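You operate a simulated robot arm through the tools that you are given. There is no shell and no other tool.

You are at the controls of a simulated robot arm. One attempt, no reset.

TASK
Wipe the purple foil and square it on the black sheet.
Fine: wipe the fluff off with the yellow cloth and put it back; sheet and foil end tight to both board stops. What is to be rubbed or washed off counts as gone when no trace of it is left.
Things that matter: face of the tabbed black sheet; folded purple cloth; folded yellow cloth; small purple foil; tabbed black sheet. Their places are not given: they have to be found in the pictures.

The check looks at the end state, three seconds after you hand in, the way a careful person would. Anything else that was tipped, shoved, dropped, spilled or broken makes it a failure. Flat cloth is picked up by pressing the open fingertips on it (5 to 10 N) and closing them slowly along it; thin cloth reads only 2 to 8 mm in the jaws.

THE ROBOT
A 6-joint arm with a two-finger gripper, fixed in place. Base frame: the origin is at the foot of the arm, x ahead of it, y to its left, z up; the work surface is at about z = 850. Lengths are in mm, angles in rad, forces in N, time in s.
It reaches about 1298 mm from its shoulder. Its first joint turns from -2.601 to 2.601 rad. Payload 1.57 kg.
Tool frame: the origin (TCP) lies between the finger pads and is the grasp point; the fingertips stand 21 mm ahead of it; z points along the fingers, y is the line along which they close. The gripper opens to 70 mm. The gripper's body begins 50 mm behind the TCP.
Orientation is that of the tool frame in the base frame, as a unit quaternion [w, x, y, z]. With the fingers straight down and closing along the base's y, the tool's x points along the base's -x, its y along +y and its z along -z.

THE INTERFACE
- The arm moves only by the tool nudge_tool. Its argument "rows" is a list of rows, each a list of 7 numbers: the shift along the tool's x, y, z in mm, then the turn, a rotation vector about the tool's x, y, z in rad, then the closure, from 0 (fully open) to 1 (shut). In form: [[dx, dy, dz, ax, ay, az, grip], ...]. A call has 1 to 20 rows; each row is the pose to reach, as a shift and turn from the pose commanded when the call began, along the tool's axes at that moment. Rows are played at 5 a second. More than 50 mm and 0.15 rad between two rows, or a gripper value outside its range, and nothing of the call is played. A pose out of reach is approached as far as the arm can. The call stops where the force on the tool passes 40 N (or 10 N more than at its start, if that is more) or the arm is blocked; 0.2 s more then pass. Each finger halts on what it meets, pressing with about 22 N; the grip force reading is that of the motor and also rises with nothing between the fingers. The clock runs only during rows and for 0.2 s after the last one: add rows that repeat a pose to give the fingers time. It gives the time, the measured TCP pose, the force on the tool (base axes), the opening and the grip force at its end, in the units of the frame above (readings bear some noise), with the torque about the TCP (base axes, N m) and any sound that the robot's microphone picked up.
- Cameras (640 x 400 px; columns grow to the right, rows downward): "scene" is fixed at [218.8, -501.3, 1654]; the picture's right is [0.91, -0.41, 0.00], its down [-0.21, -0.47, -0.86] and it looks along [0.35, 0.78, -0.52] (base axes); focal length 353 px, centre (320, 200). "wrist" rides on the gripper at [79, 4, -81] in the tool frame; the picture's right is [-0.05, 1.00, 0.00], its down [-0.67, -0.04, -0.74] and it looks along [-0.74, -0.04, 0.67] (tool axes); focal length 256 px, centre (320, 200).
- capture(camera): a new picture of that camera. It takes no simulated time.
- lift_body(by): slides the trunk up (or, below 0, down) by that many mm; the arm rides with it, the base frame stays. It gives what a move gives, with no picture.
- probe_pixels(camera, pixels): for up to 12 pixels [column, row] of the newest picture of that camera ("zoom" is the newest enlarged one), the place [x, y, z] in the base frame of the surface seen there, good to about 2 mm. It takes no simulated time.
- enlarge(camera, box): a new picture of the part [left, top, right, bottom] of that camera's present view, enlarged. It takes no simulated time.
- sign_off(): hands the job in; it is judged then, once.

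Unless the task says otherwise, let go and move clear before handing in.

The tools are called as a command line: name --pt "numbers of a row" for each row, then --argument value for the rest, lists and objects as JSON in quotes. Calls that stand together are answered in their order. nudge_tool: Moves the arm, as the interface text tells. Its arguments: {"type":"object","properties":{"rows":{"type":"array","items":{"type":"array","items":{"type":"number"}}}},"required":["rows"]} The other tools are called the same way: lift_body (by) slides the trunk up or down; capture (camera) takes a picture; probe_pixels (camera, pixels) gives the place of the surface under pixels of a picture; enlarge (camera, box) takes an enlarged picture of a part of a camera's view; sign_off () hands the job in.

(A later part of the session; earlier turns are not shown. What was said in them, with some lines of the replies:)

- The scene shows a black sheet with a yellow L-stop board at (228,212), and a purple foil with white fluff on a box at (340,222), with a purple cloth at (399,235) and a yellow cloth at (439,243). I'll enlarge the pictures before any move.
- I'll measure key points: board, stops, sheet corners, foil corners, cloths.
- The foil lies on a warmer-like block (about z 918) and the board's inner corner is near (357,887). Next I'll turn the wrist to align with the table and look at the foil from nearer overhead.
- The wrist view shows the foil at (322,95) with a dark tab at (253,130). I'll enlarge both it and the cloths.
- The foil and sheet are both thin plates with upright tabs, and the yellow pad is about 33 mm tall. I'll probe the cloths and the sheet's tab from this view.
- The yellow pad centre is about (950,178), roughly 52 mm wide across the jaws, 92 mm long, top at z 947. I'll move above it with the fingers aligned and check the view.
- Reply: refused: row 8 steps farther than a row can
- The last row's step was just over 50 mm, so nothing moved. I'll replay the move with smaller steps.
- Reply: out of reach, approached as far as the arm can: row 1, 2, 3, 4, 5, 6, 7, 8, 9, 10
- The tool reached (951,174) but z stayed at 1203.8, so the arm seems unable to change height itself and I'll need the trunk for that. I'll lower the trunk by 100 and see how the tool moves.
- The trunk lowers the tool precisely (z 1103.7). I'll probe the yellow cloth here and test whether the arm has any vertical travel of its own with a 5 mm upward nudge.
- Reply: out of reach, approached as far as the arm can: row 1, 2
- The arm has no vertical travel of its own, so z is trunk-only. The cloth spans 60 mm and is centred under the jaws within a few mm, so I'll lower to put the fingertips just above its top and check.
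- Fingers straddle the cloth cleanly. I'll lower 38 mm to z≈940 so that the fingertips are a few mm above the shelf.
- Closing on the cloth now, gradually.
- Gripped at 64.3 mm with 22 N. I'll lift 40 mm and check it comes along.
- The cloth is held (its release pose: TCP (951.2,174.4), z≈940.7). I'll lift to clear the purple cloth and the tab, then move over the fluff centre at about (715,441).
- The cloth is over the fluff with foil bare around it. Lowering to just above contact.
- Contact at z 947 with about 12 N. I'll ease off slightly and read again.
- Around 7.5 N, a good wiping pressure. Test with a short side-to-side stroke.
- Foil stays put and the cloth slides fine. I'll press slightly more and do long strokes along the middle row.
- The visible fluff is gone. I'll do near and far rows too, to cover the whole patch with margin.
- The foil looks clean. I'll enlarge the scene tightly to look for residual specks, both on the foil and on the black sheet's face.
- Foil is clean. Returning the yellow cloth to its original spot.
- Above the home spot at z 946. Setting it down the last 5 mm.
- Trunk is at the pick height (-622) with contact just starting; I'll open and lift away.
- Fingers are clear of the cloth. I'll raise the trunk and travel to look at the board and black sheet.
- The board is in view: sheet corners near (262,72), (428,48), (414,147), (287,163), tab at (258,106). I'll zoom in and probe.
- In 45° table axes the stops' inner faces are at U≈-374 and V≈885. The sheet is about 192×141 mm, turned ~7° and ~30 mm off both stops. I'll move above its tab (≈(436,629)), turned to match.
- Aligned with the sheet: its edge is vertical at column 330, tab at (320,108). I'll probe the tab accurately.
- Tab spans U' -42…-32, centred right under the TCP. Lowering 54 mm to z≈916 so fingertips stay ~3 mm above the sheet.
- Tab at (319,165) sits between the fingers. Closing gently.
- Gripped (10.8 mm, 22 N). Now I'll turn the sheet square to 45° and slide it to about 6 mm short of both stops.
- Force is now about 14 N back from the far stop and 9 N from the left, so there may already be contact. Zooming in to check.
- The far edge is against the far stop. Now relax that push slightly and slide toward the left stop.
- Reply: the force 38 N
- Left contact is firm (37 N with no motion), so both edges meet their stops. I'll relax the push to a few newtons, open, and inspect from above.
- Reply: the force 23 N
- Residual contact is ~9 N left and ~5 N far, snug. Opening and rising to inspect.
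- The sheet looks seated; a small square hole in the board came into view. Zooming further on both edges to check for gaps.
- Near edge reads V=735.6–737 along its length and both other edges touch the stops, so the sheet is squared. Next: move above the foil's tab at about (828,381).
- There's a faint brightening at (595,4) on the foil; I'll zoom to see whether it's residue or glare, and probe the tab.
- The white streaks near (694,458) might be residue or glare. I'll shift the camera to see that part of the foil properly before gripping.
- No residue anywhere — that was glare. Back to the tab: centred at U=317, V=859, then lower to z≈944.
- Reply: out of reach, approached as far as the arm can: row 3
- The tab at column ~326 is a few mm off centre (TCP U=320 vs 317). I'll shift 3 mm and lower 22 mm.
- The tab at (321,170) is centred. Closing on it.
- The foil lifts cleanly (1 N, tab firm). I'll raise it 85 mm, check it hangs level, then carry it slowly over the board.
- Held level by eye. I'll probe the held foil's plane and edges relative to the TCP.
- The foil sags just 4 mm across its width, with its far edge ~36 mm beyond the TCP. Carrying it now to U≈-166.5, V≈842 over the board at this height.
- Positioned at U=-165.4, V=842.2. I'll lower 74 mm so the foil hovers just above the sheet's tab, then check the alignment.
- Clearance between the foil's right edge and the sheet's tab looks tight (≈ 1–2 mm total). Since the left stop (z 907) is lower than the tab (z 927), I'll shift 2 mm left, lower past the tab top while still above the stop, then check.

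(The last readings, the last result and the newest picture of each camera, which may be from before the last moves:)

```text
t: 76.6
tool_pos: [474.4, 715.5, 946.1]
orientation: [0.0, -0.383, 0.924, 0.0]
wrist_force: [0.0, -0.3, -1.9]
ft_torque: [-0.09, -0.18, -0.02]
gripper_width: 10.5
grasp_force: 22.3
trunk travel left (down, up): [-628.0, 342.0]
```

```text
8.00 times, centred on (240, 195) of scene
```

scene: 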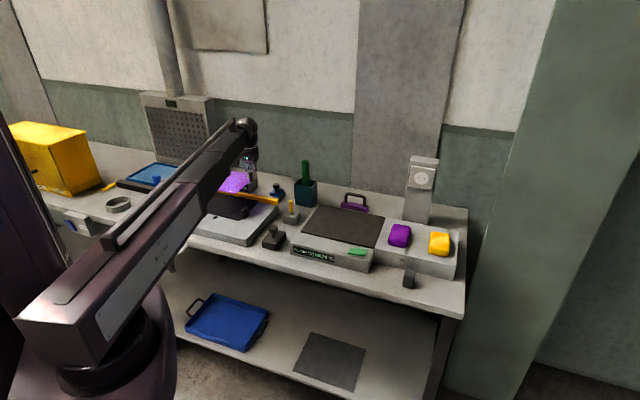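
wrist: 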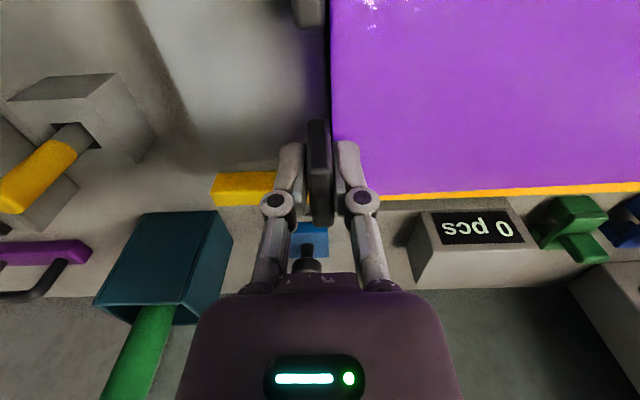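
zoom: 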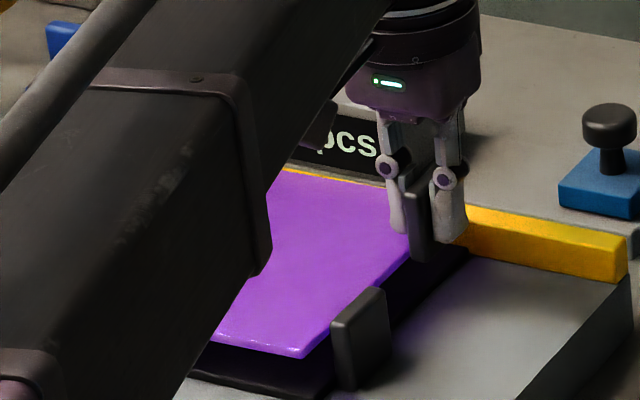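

The foil edge (zoom col 370) now clears the tab's inner face (col 345) by ~1.8 mm below the tab's top. I'll shift back right 1.9 mm so the left edge clears the stop, then lower slowly.

nudge_tool --pt "0 -0.6 0 0 0 0 1" --pt "0 -1.2 0 0 0 0 1" --pt "0 -1.9 0 0 0 0 1" --pt "0 -1.9 0 0 0 0 1"

lift_body --by -6

capture --camera "wrist"

enlarge --camera "wrist" --box '[260, 0, 380, 80]'

enlarge --camera "wrist" --box '[540, 140, 640, 220]'

```text
t: 77.6
tool_pos: [476.5, 713.9, 946.7]
orientation: [0.0, -0.383, 0.924, 0.0]
wrist_force: [-1.0, 0.3, -1.4]
ft_torque: [-0.1, -0.11, -0.02]
gripper_width: 10.8
grasp_force: 21.7
trunk travel left (down, up): [-628.0, 342.0]
```

```text
t: 78.1
tool_pos: [476.0, 712.6, 940.5]
orientation: [0.0, -0.383, 0.924, 0.0]
wrist_force: [0.1, 0.6, -1.9]
ft_torque: [-0.12, -0.21, 0.02]
gripper_width: 10.7
grasp_force: 21.9
trunk travel left (down, up): [-622.0, 348.0]
```

```text
taken
```

wrist: 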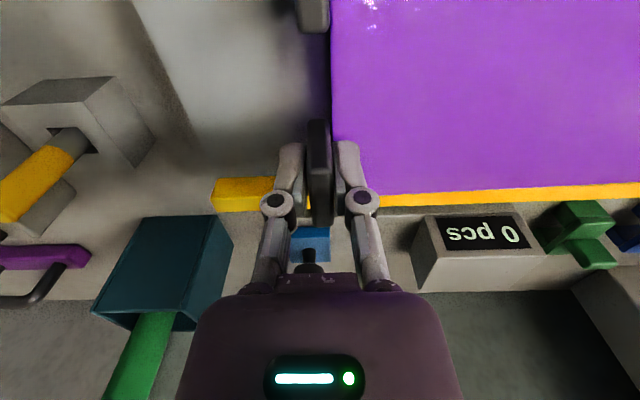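

```text
5.00 times, centred on (320, 40) of wrist
```

zoom: 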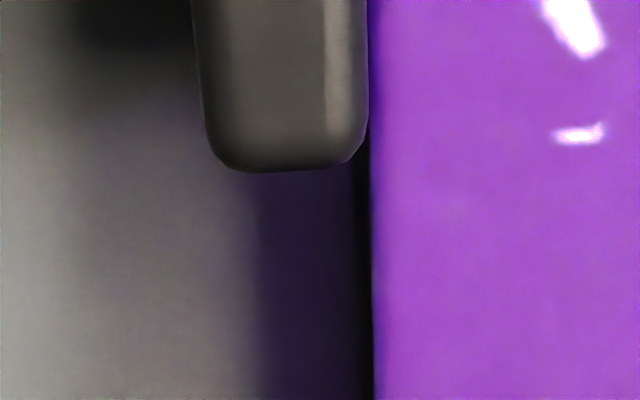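

```text
5.00 times, centred on (590, 180) of wrist
```

zoom: 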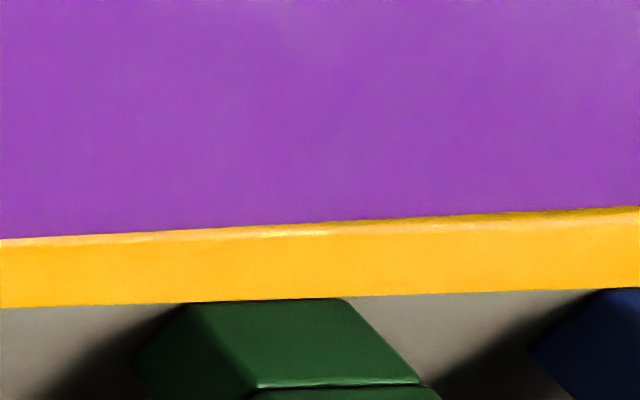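

The gap to the tab is about 0.5 mm with no contact force. Continuing down slowly.

lift_body --by -5

lift_body --by -4

capture --camera "wrist"

enlarge --camera "wrist" --box '[540, 140, 640, 220]'

enlarge --camera "wrist" --box '[260, 0, 380, 80]'

```text
t: 78.7
tool_pos: [476.1, 713.0, 935.4]
orientation: [-0.001, -0.383, 0.924, 0.001]
wrist_force: [0.2, -0.1, -2.2]
ft_torque: [-0.08, -0.19, 0.03]
gripper_width: 10.8
grasp_force: 22.8
trunk travel left (down, up): [-617.0, 353.0]
```

```text
t: 79.2
tool_pos: [477.0, 714.1, 932.0]
orientation: [0.001, -0.382, 0.924, 0.0]
wrist_force: [0.7, -1.1, -2.3]
ft_torque: [-0.13, -0.21, 0.0]
gripper_width: 11.0
grasp_force: 21.6
trunk travel left (down, up): [-613.0, 357.0]
```

```text
taken
```

wrist: 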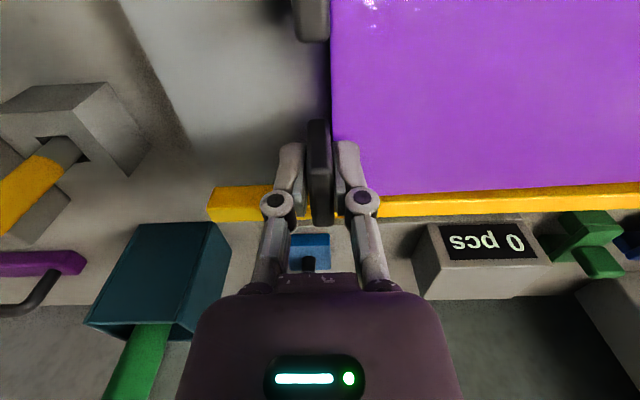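

```text
5.00 times, centred on (590, 180) of wrist
```

zoom: 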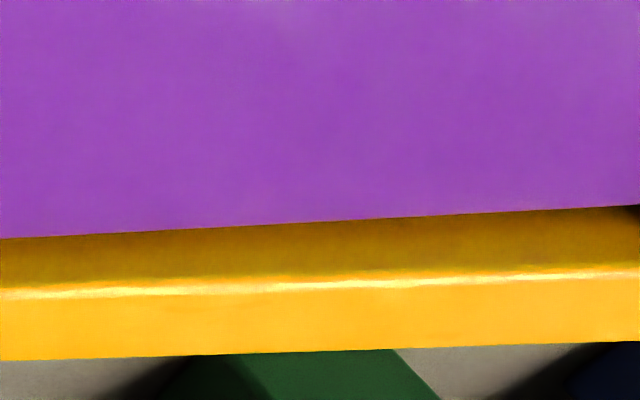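

```text
5.00 times, centred on (320, 40) of wrist
```

zoom: 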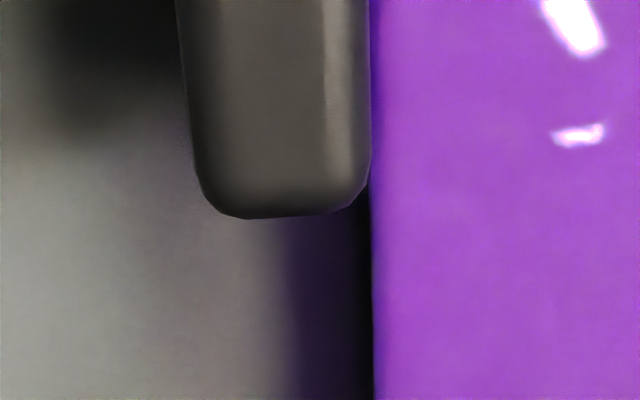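

Foil now sits inside the stops with no extra force. Continuing to touchdown.

lift_body --by -4

lift_body --by -3

lift_body --by -1.5

```text
t: 79.7
tool_pos: [476.8, 712.9, 927.4]
orientation: [0.0, -0.382, 0.924, 0.0]
wrist_force: [-0.5, -0.1, -2.6]
ft_torque: [-0.03, -0.14, -0.06]
gripper_width: 10.5
grasp_force: 21.5
trunk travel left (down, up): [-609.0, 361.0]
```

```text
t: 80.2
tool_pos: [477.0, 712.4, 924.6]
orientation: [0.0, -0.383, 0.924, 0.0]
wrist_force: [-0.1, 0.0, -1.0]
ft_torque: [-0.04, -0.07, -0.01]
gripper_width: 10.8
grasp_force: 22.2
trunk travel left (down, up): [-606.0, 364.0]
```

```text
t: 80.8
tool_pos: [476.3, 713.8, 921.7]
orientation: [0.0, -0.382, 0.924, 0.0]
wrist_force: [0.2, 0.7, -0.4]
ft_torque: [0.0, 0.02, -0.01]
gripper_width: 10.7
grasp_force: 21.8
trunk travel left (down, up): [-604.0, 366.0]
```

Touched down flat (torque ≈ 0). Now slide the foil toward the far stop, 6 mm first.

nudge_tool --pt "-1.5 0 0 0 0 0 1" --pt "-3 0 0 0 0 0 1" --pt "-4.5 0 0 0 0 0 1" --pt "-6 0 0 0 0 0 1" --pt "-6 0 0 0 0 0 1"

capture --camera "wrist"

enlarge --camera "wrist" --box '[480, 140, 640, 240]'

```text
t: 82.0
tool_pos: [479.0, 717.8, 922.1]
orientation: [-0.001, -0.383, 0.924, 0.0]
wrist_force: [-10.2, -10.7, -6.0]
ft_torque: [-0.39, 0.33, 0.06]
gripper_width: 10.5
grasp_force: 22.4
trunk travel left (down, up): [-604.0, 366.0]
```

```text
taken
```

wrist: 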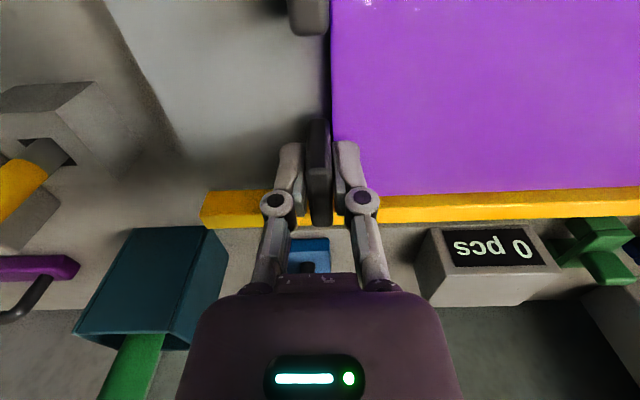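

```text
4.00 times, centred on (560, 190) of wrist
```

zoom: 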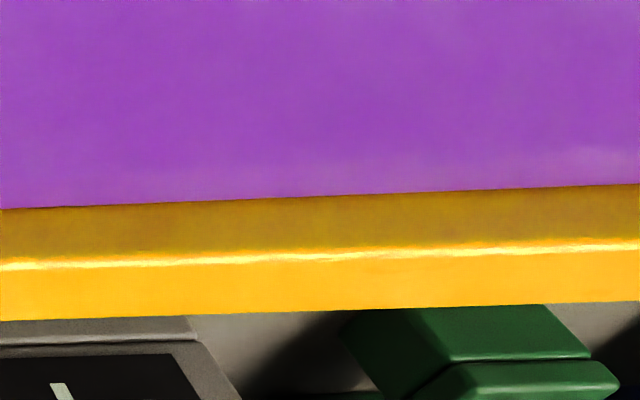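

Far contact at ~15 N. Now push toward the left stop in small steps.

nudge_tool --pt "0.5 0.5 0 0 0 0 1" --pt "0.5 1 0 0 0 0 1" --pt "0.5 1.5 0 0 0 0 1" --pt "0.5 2 0 0 0 0 1" --pt "0.5 2 0 0 0 0 1"

```text
t: 83.2
tool_pos: [479.0, 717.6, 924.6]
orientation: [0.001, -0.382, 0.924, 0.0]
wrist_force: [-7.3, -15.8, -3.3]
ft_torque: [-0.42, 0.2, 0.01]
gripper_width: 10.4
grasp_force: 22.1
trunk travel left (down, up): [-604.0, 366.0]
```

Left force is building (6 N). Push 2 mm more of command.

nudge_tool --pt "0.4 0.7 0 0 0 0 1" --pt "0.8 1.4 0 0 0 0 1" --pt "0.8 2 0 0 0 0 1" --pt "0.8 2 0 0 0 0 1"

capture --camera "wrist"

enlarge --camera "wrist" --box '[260, 0, 380, 80]'

```text
t: 84.2
tool_pos: [479.4, 717.6, 924.0]
orientation: [0.0, -0.381, 0.925, 0.001]
wrist_force: [8.9, -17.6, 1.0]
ft_torque: [-0.5, -0.03, -0.01]
gripper_width: 10.9
grasp_force: 21.9
trunk travel left (down, up): [-604.0, 366.0]
```

```text
taken
```

wrist: 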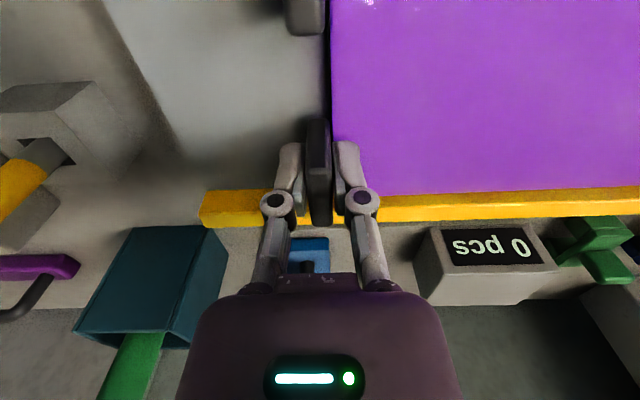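

```text
5.00 times, centred on (320, 40) of wrist
```

zoom: 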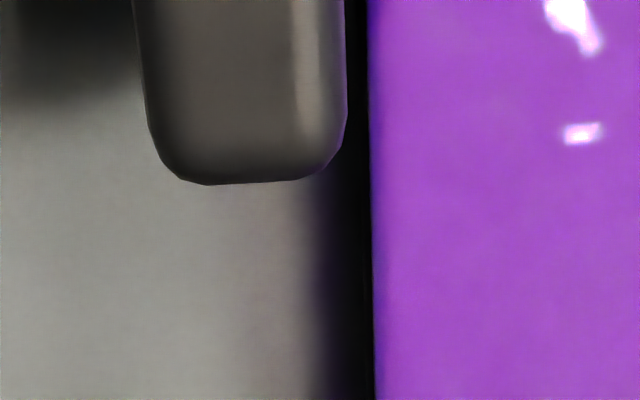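

Left contact firm (19 N, TCP at U=-168.4, matching the sheet's contact position). I'll relax the push and release.

nudge_tool --pt "0 -0.6 0 0 0 0 1" --pt "0 -1.2 0 0 0 0 1" --pt "0 -1.2 0 0 0 0 1"

```text
t: 85.0
tool_pos: [478.4, 715.9, 924.1]
orientation: [-0.001, -0.383, 0.924, 0.001]
wrist_force: [4.0, -16.3, 0.8]
ft_torque: [-0.26, -0.15, 0.04]
gripper_width: 10.9
grasp_force: 21.5
trunk travel left (down, up): [-604.0, 366.0]
```

nudge_tool --pt "0.3 -0.9 0 0 0 0 1" --pt "0.3 -0.9 0 0 0 0 1" --pt "0.3 -0.9 0 0 0 0 0.8" --pt "0.3 -0.9 0 0 0 0 0.5" --pt "0.3 -0.9 0 0 0 0 0.3" --pt "0.3 -0.9 0 0 0 0 0.3"

capture --camera "wrist"

```text
t: 86.3
tool_pos: [478.7, 718.2, 922.3]
orientation: [0.0, -0.383, 0.924, 0.0]
wrist_force: [0.4, -0.3, -0.5]
ft_torque: [-0.02, 0.01, 0.0]
gripper_width: 48.9
grasp_force: 0.0
trunk travel left (down, up): [-604.0, 366.0]
```

```text
taken
```

wrist: 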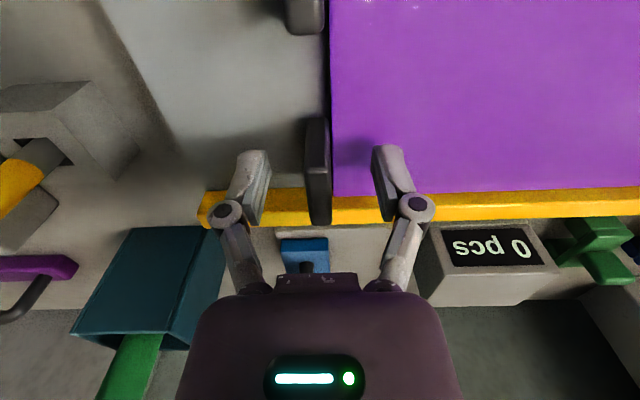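

Released cleanly. Rising and backing off for an overhead inspection.

lift_body --by 195

nudge_tool --pt "38 19 0 0 0 0 0.2" --pt "76 38 0 0 0 0 0" --pt "114 56 0 0 0 0 0" --pt "152 75 0 0 0 0 0" --pt "152 75 0 0 0 0 0"

capture --camera "wrist"

enlarge --camera "wrist" --box '[200, 0, 520, 200]'

enlarge --camera "wrist" --box '[390, 50, 470, 110]'

enlarge --camera "wrist" --box '[250, 60, 310, 180]'

```text
t: 88.5
tool_pos: [478.8, 717.8, 1117.5]
orientation: [0.0, -0.383, 0.924, 0.0]
wrist_force: [0.3, -0.2, -0.4]
ft_torque: [0.02, -0.01, 0.0]
gripper_width: 49.1
grasp_force: 0.0
trunk travel left (down, up): [-799.0, 171.0]
```

```text
t: 89.7
tool_pos: [318.3, 660.6, 1118.1]
orientation: [0.0, -0.383, 0.924, 0.0]
wrist_force: [0.3, 0.0, -0.2]
ft_torque: [-0.03, 0.03, 0.0]
gripper_width: 70.0
grasp_force: 0.1
trunk travel left (down, up): [-799.0, 171.0]
```

```text
taken
```

wrist: 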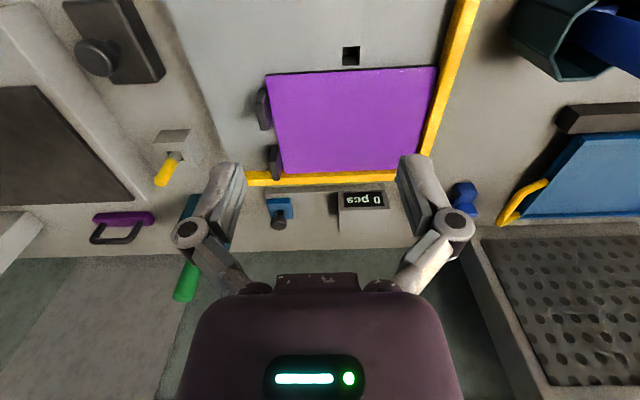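

```text
2.00 times, centred on (360, 100) of wrist
```

zoom: 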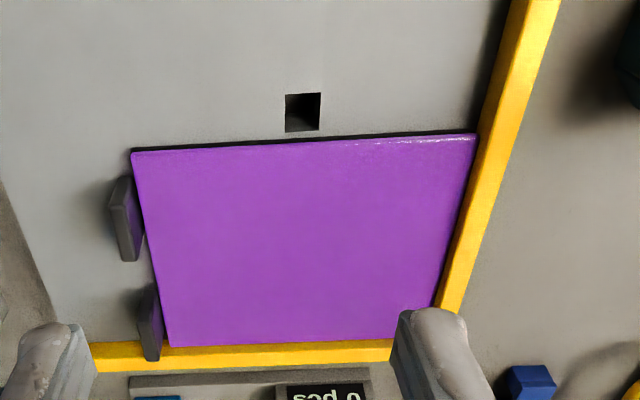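

```text
6.67 times, centred on (430, 80) of wrist
```

zoom: 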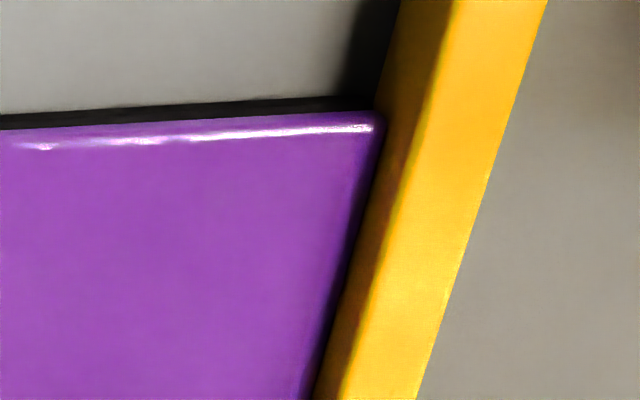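

```text
3.33 times, centred on (280, 120) of wrist
```

zoom: 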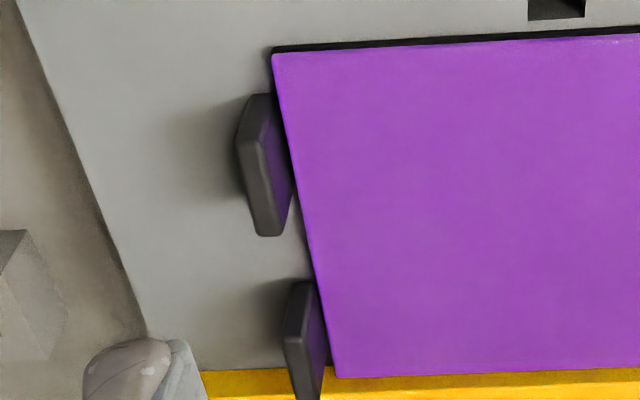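

The stack looks square. I'll zoom on the far edge and probe the edges to confirm no gap.

enlarge --camera "wrist" --box '[260, 150, 420, 200]'

probe_pixels --camera "wrist" --pixels '[[270, 78], [310, 75], [350, 73], [400, 70], [434, 68], [269, 76], [281, 150], [285, 168], [435, 75], [430, 100], [424, 130], [272, 90]]'

enlarge --camera "wrist" --box '[400, 90, 460, 160]'

enlarge --camera "scene" --box '[160, 170, 290, 250]'

```text
4.00 times, centred on (340, 175) of wrist
```

zoom: 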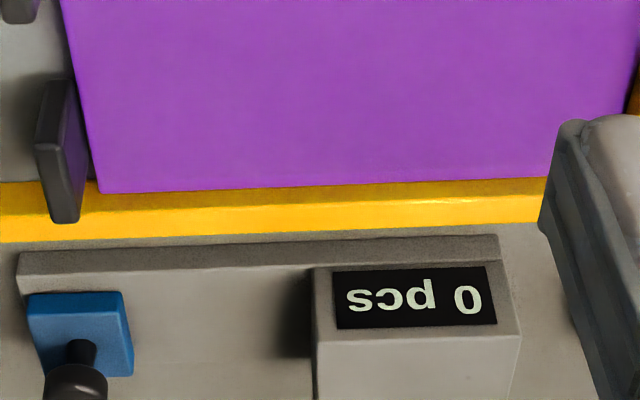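

```text
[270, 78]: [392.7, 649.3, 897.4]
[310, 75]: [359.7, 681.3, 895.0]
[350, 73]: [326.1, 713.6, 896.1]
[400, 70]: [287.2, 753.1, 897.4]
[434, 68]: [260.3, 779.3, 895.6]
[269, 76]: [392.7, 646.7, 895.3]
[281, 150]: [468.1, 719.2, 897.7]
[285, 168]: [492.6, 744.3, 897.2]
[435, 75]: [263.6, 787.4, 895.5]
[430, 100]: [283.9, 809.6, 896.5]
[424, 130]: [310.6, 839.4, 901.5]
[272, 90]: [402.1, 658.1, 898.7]
```

```text
5.71 times, centred on (430, 125) of wrist
```

zoom: 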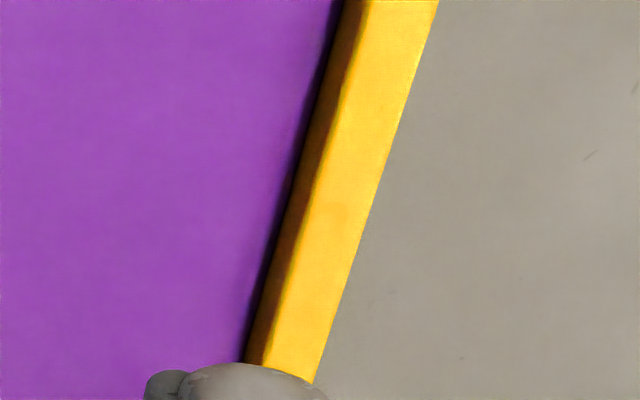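

```text
4.92 times, centred on (225, 210) of scene
```

zoom: 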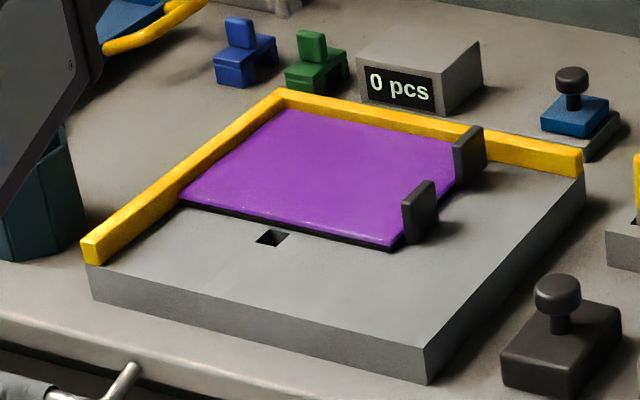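

Both plates look seated, with a thin dark line along the left stop that could be a sub-millimetre gap. As insurance I'll press both plates' edges at their centres with closed fingers: first the near edge toward the far stop.

nudge_tool --pt "-9 12 0 0 0 0 0.3" --pt "-18 24 0 0 0 0 0.7" --pt "-26 34 0 0 0 0 1" --pt "-26 34 0 0 0 0 1" --pt "-26 34 0 0 0 0 1" --pt "-26 34 0 0 0 0 1" --pt "-26 34 0 0 0 0 1"

lift_body --by -195

capture --camera "wrist"

capture --camera "scene"

```text
t: 91.3
tool_pos: [312.4, 704.9, 1118.1]
orientation: [0.0, -0.383, 0.924, -0.001]
wrist_force: [0.2, 0.0, -0.1]
ft_torque: [-0.01, 0.0, 0.0]
gripper_width: 0.0
grasp_force: 22.6
trunk travel left (down, up): [-799.0, 171.0]
```

```text
t: 93.4
tool_pos: [312.8, 704.1, 922.3]
orientation: [0.0, -0.382, 0.924, 0.0]
wrist_force: [-0.7, -0.4, -0.1]
ft_torque: [-0.02, 0.02, -0.01]
gripper_width: 0.1
grasp_force: 21.8
trunk travel left (down, up): [-604.0, 366.0]
```

```text
taken
```

wrist: 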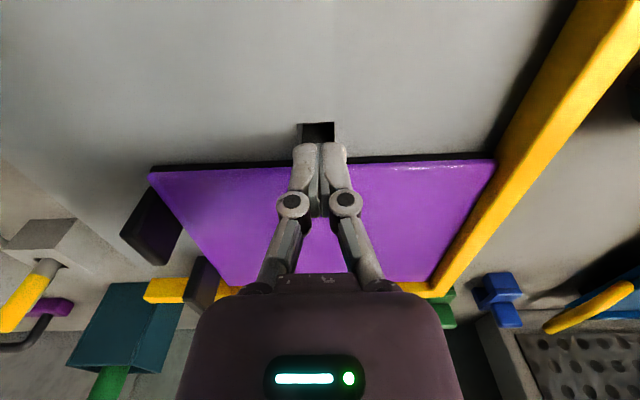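

```text
taken
```

scene: 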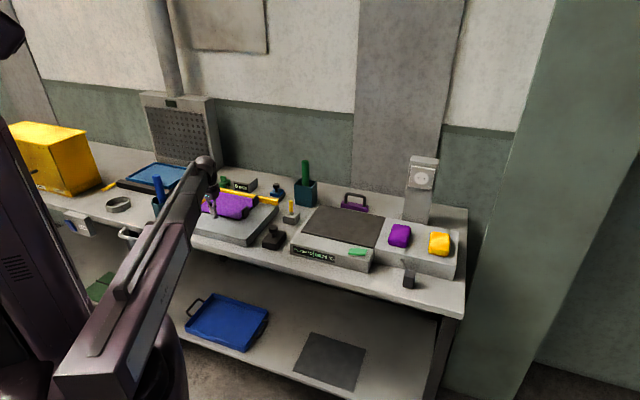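

The closed fingers are just in front of the near edge's centre. Lowering 12 mm and then pushing gently forward.

lift_body --by -12

nudge_tool --pt "-2 0 0 0 0 0 1" --pt "-4 0 0 0 0 0 1" --pt "-6 0 0 0 0 0 1" --pt "-7 0 0 0 0 0 1" --pt "-7 0 0 0 0 0 1"

```text
t: 94.0
tool_pos: [313.6, 703.1, 910.4]
orientation: [0.0, -0.383, 0.924, 0.0]
wrist_force: [0.2, -0.5, 0.2]
ft_torque: [-0.01, -0.01, 0.01]
gripper_width: 0.0
grasp_force: 21.6
trunk travel left (down, up): [-592.0, 378.0]
```

```text
t: 95.2
tool_pos: [316.1, 708.9, 910.9]
orientation: [0.0, -0.382, 0.924, 0.0]
wrist_force: [0.5, -0.6, -0.7]
ft_torque: [0.0, -0.01, -0.02]
gripper_width: 0.0
grasp_force: 22.5
trunk travel left (down, up): [-592.0, 378.0]
```

nudge_tool --pt "-1 0 0 0 0 0 1" --pt "-2 0 0 0 0 0 1" --pt "-3 0 0 0 0 0 1" --pt "-4 0 0 0 0 0 1" --pt "-4 0 0 0 0 0 1"

```text
t: 96.4
tool_pos: [317.7, 710.3, 911.8]
orientation: [-0.001, -0.383, 0.924, -0.001]
wrist_force: [-15.6, -15.4, -0.1]
ft_torque: [-0.17, 0.39, -0.01]
gripper_width: 5.8
grasp_force: 22.1
trunk travel left (down, up): [-592.0, 378.0]
```

Firm contact (22 N) with no motion: near edge is seated. Back off, and look.

nudge_tool --pt "4 0 0 0 0 0 1" --pt "12 0 0 0 0 0 1" --pt "16 0 0 0 0 0 1" --pt "16 0 0 0 0 0 1"

capture --camera "wrist"

enlarge --camera "wrist" --box '[140, 100, 520, 300]'

```text
t: 97.4
tool_pos: [308.3, 702.0, 910.7]
orientation: [-0.001, -0.382, 0.924, 0.0]
wrist_force: [-0.5, -0.2, 0.0]
ft_torque: [-0.01, -0.02, -0.02]
gripper_width: 0.1
grasp_force: 21.8
trunk travel left (down, up): [-592.0, 378.0]
```

```text
taken
```

wrist: 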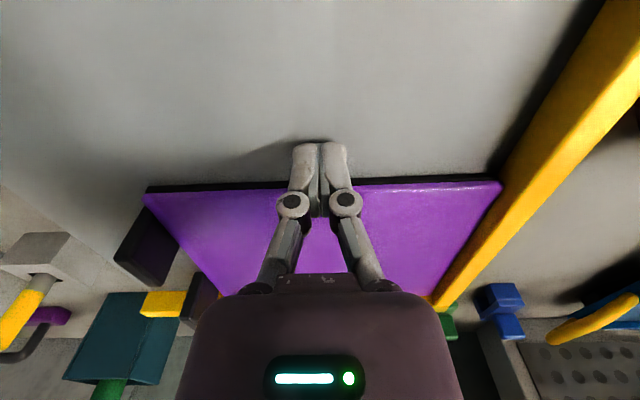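

```text
1.68 times, centred on (330, 200) of wrist
```

zoom: 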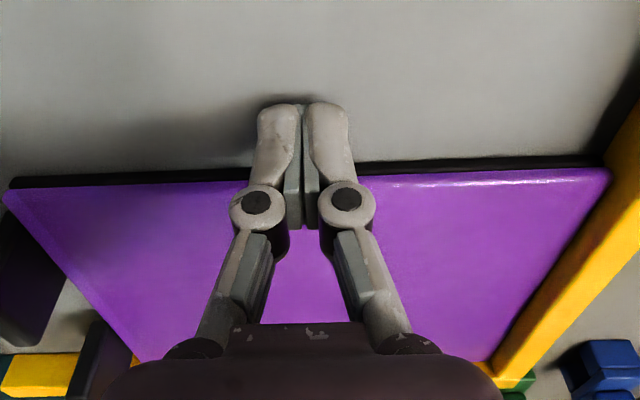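

Now reposition to press the right edges between the two tabs (gap V≈783–830), raising over the tabs first.

lift_body --by 70

nudge_tool --pt "-23 -32 0 0 0 0 1" --pt "-46 -64 0 0 0 0 1" --pt "-69 -96 0 0 0 0 1" --pt "-92 -128 0 0 0 0 1" --pt "-92 -128 0 0 0 0 1"

capture --camera "wrist"

enlarge --camera "scene" --box '[180, 150, 310, 250]'

```text
t: 98.5
tool_pos: [308.0, 700.6, 980.0]
orientation: [-0.001, -0.382, 0.924, 0.0]
wrist_force: [0.3, -0.6, -0.7]
ft_torque: [-0.01, -0.01, 0.0]
gripper_width: 0.0
grasp_force: 22.3
trunk travel left (down, up): [-662.0, 308.0]
```

```text
t: 99.7
tool_pos: [464.6, 674.8, 980.7]
orientation: [0.0, -0.383, 0.924, 0.0]
wrist_force: [-0.5, -0.1, 0.4]
ft_torque: [-0.01, 0.0, -0.02]
gripper_width: 0.0
grasp_force: 22.5
trunk travel left (down, up): [-662.0, 308.0]
```

```text
taken
```

wrist: 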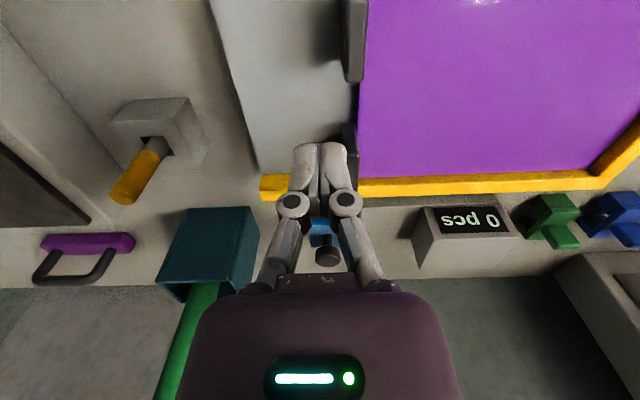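

```text
4.00 times, centred on (245, 200) of scene
```

zoom: 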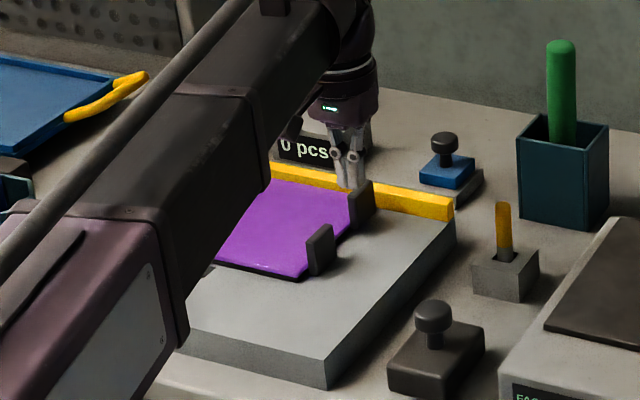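

At U=-148.6, V=805.7, outside the tabs and between them. Lowering 70 mm and pushing left.

lift_body --by -70

nudge_tool --pt "0 3 0 0 0 0 1" --pt "0 6 0 0 0 0 1" --pt "0 9 0 0 0 0 1" --pt "0 12 0 0 0 0 1" --pt "0 14 0 0 0 0 1" --pt "0 15 0 0 0 0 1" --pt "0 15 0 0 0 0 1"

capture --camera "wrist"

```text
t: 100.8
tool_pos: [463.9, 674.8, 910.1]
orientation: [0.001, -0.383, 0.924, 0.0]
wrist_force: [0.2, 0.1, -0.6]
ft_torque: [0.02, 0.03, 0.02]
gripper_width: 0.0
grasp_force: 21.6
trunk travel left (down, up): [-592.0, 378.0]
```

```text
t: 102.4
tool_pos: [454.9, 686.0, 911.5]
orientation: [0.0, -0.383, 0.924, 0.0]
wrist_force: [-0.5, -0.8, 1.2]
ft_torque: [0.03, 0.01, 0.0]
gripper_width: 0.0
grasp_force: 21.6
trunk travel left (down, up): [-592.0, 378.0]
```

```text
taken
```

wrist: 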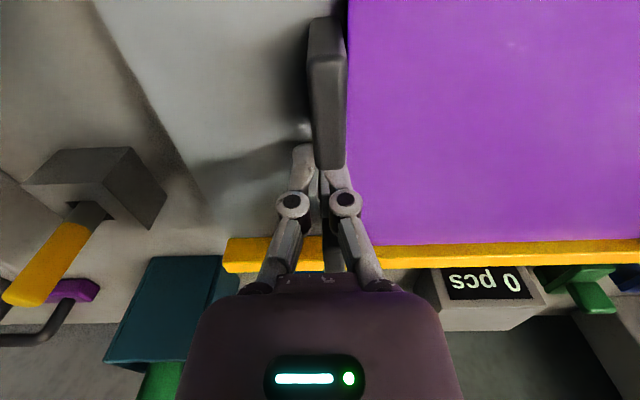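

nudge_tool --pt "0 1 0 0 0 0 1" --pt "0 2 0 0 0 0 1" --pt "0 3 0 0 0 0 1" --pt "0 4 0 0 0 0 1" --pt "0 4 0 0 0 0 1"

```text
t: 103.6
tool_pos: [454.2, 687.0, 911.3]
orientation: [0.001, -0.383, 0.924, -0.002]
wrist_force: [21.7, -21.4, -0.5]
ft_torque: [-0.31, -0.36, -0.04]
gripper_width: 0.1
grasp_force: 22.0
trunk travel left (down, up): [-592.0, 378.0]
```

30 N reaction with the tool stopped at U=-164.6: the stack is tight against the left stop. Backing straight off, raising, and inspecting.

nudge_tool --pt "0 -4 0 0 0 0 1" --pt "0 -12 0 0 0 0 1" --pt "0 -20 0 0 0 0 1" --pt "0 -20 0 0 0 0 1"

lift_body --by 207

nudge_tool --pt "28 24 0 0 0 0 0.6" --pt "56 48 0 0 0 0 0.2" --pt "84 72 0 0 0 0 0" --pt "112 98 0 0 0 0 0" --pt "112 98 0 0 0 0 0"

capture --camera "wrist"

enlarge --camera "wrist" --box '[200, 0, 520, 200]'

enlarge --camera "wrist" --box '[390, 50, 470, 110]'

capture --camera "scene"

```text
t: 104.6
tool_pos: [464.6, 675.4, 910.9]
orientation: [0.0, -0.382, 0.924, 0.0]
wrist_force: [-0.4, -0.1, -0.2]
ft_torque: [0.0, -0.01, -0.03]
gripper_width: 0.0
grasp_force: 22.0
trunk travel left (down, up): [-592.0, 378.0]
```

```text
t: 106.8
tool_pos: [464.8, 676.5, 1118.5]
orientation: [0.0, -0.382, 0.924, -0.001]
wrist_force: [0.2, -0.9, -0.2]
ft_torque: [-0.03, -0.03, -0.02]
gripper_width: 0.1
grasp_force: 22.2
trunk travel left (down, up): [-799.0, 171.0]
```

```text
t: 108.0
tool_pos: [315.7, 666.6, 1118.1]
orientation: [0.0, -0.382, 0.924, 0.0]
wrist_force: [0.2, -0.1, -0.8]
ft_torque: [0.0, 0.01, 0.0]
gripper_width: 70.1
grasp_force: 0.1
trunk travel left (down, up): [-799.0, 171.0]
```

```text
taken
```

wrist: 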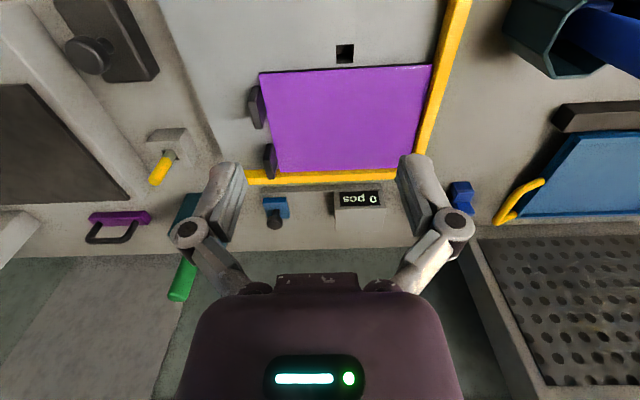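

```text
2.00 times, centred on (360, 100) of wrist
```

zoom: 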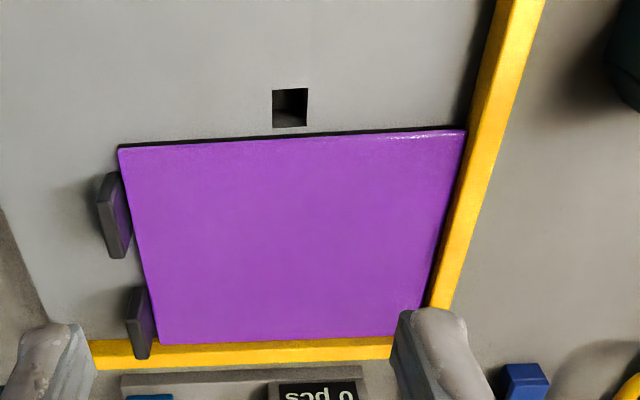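

```text
6.67 times, centred on (430, 80) of wrist
```

zoom: 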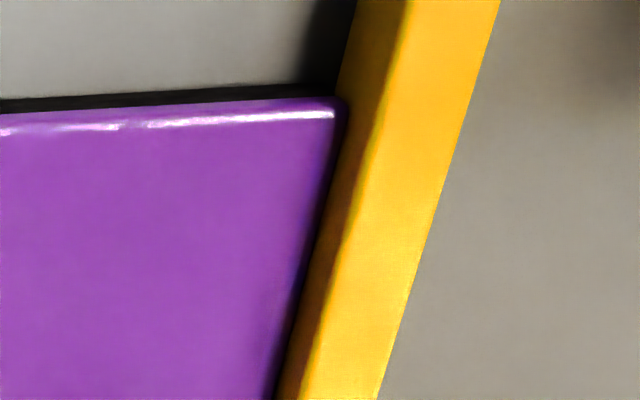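

```text
taken
```

scene: 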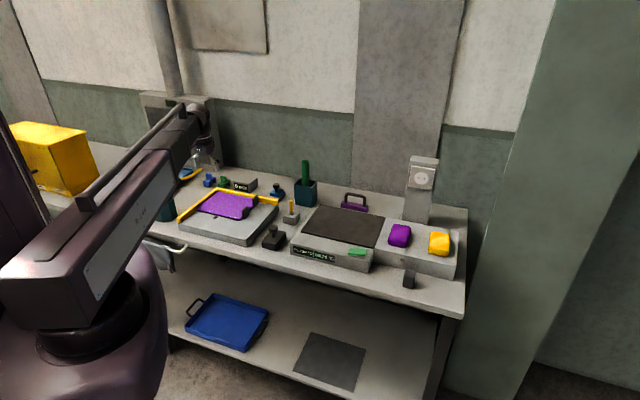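

The stack is tight at both stops. A last check of the cloths and of the rest of the bench against the opening picture.

enlarge --camera "scene" --box '[280, 170, 480, 295]'

enlarge --camera "scene" --box '[140, 150, 300, 250]'

```text
3.20 times, centred on (380, 232) of scene
```

zoom: 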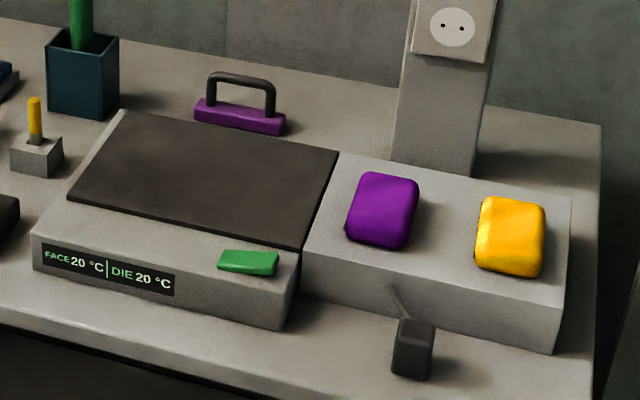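

```text
4.00 times, centred on (220, 200) of scene
```

zoom: 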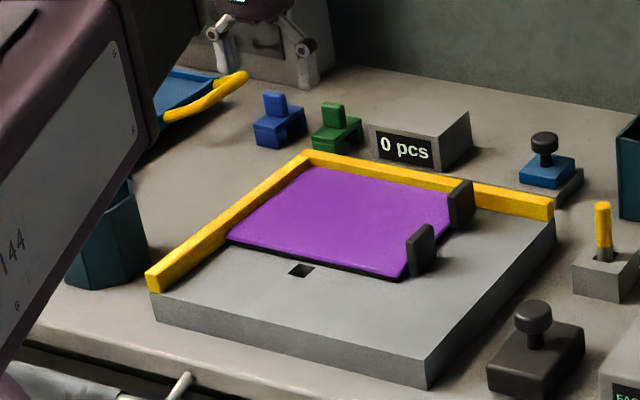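

The yellow cloth is back in its original place (zoom 485–545, 200–275). The foil is clean and stacked on the sheet, both tight to the two stops, and nothing else has moved. The gripper is open and clear, so I'm handing in.

sign_off

```text
The job is handed in.
```

The job is handed in. The purple foil is clean, and it lies squared on the black sheet with both tight to the two board stops.

- **Wiping:** I wiped the fluff off with the yellow cloth and could see no trace of it in the close-ups afterwards. The few white spots that showed later were glare.
- **Cloth:** The yellow cloth is back where it was at the start. The purple cloth was never touched.
- **Squaring:** I slid the sheet, then the foil, into the corner by their tabs. I then pressed the stacked edges against each stop with the closed fingers (22 N far, 30 N left), and nothing moved.
- **Other items:** Nothing else on the bench had moved when compared with the opening picture. The gripper was open and clear when I handed in.
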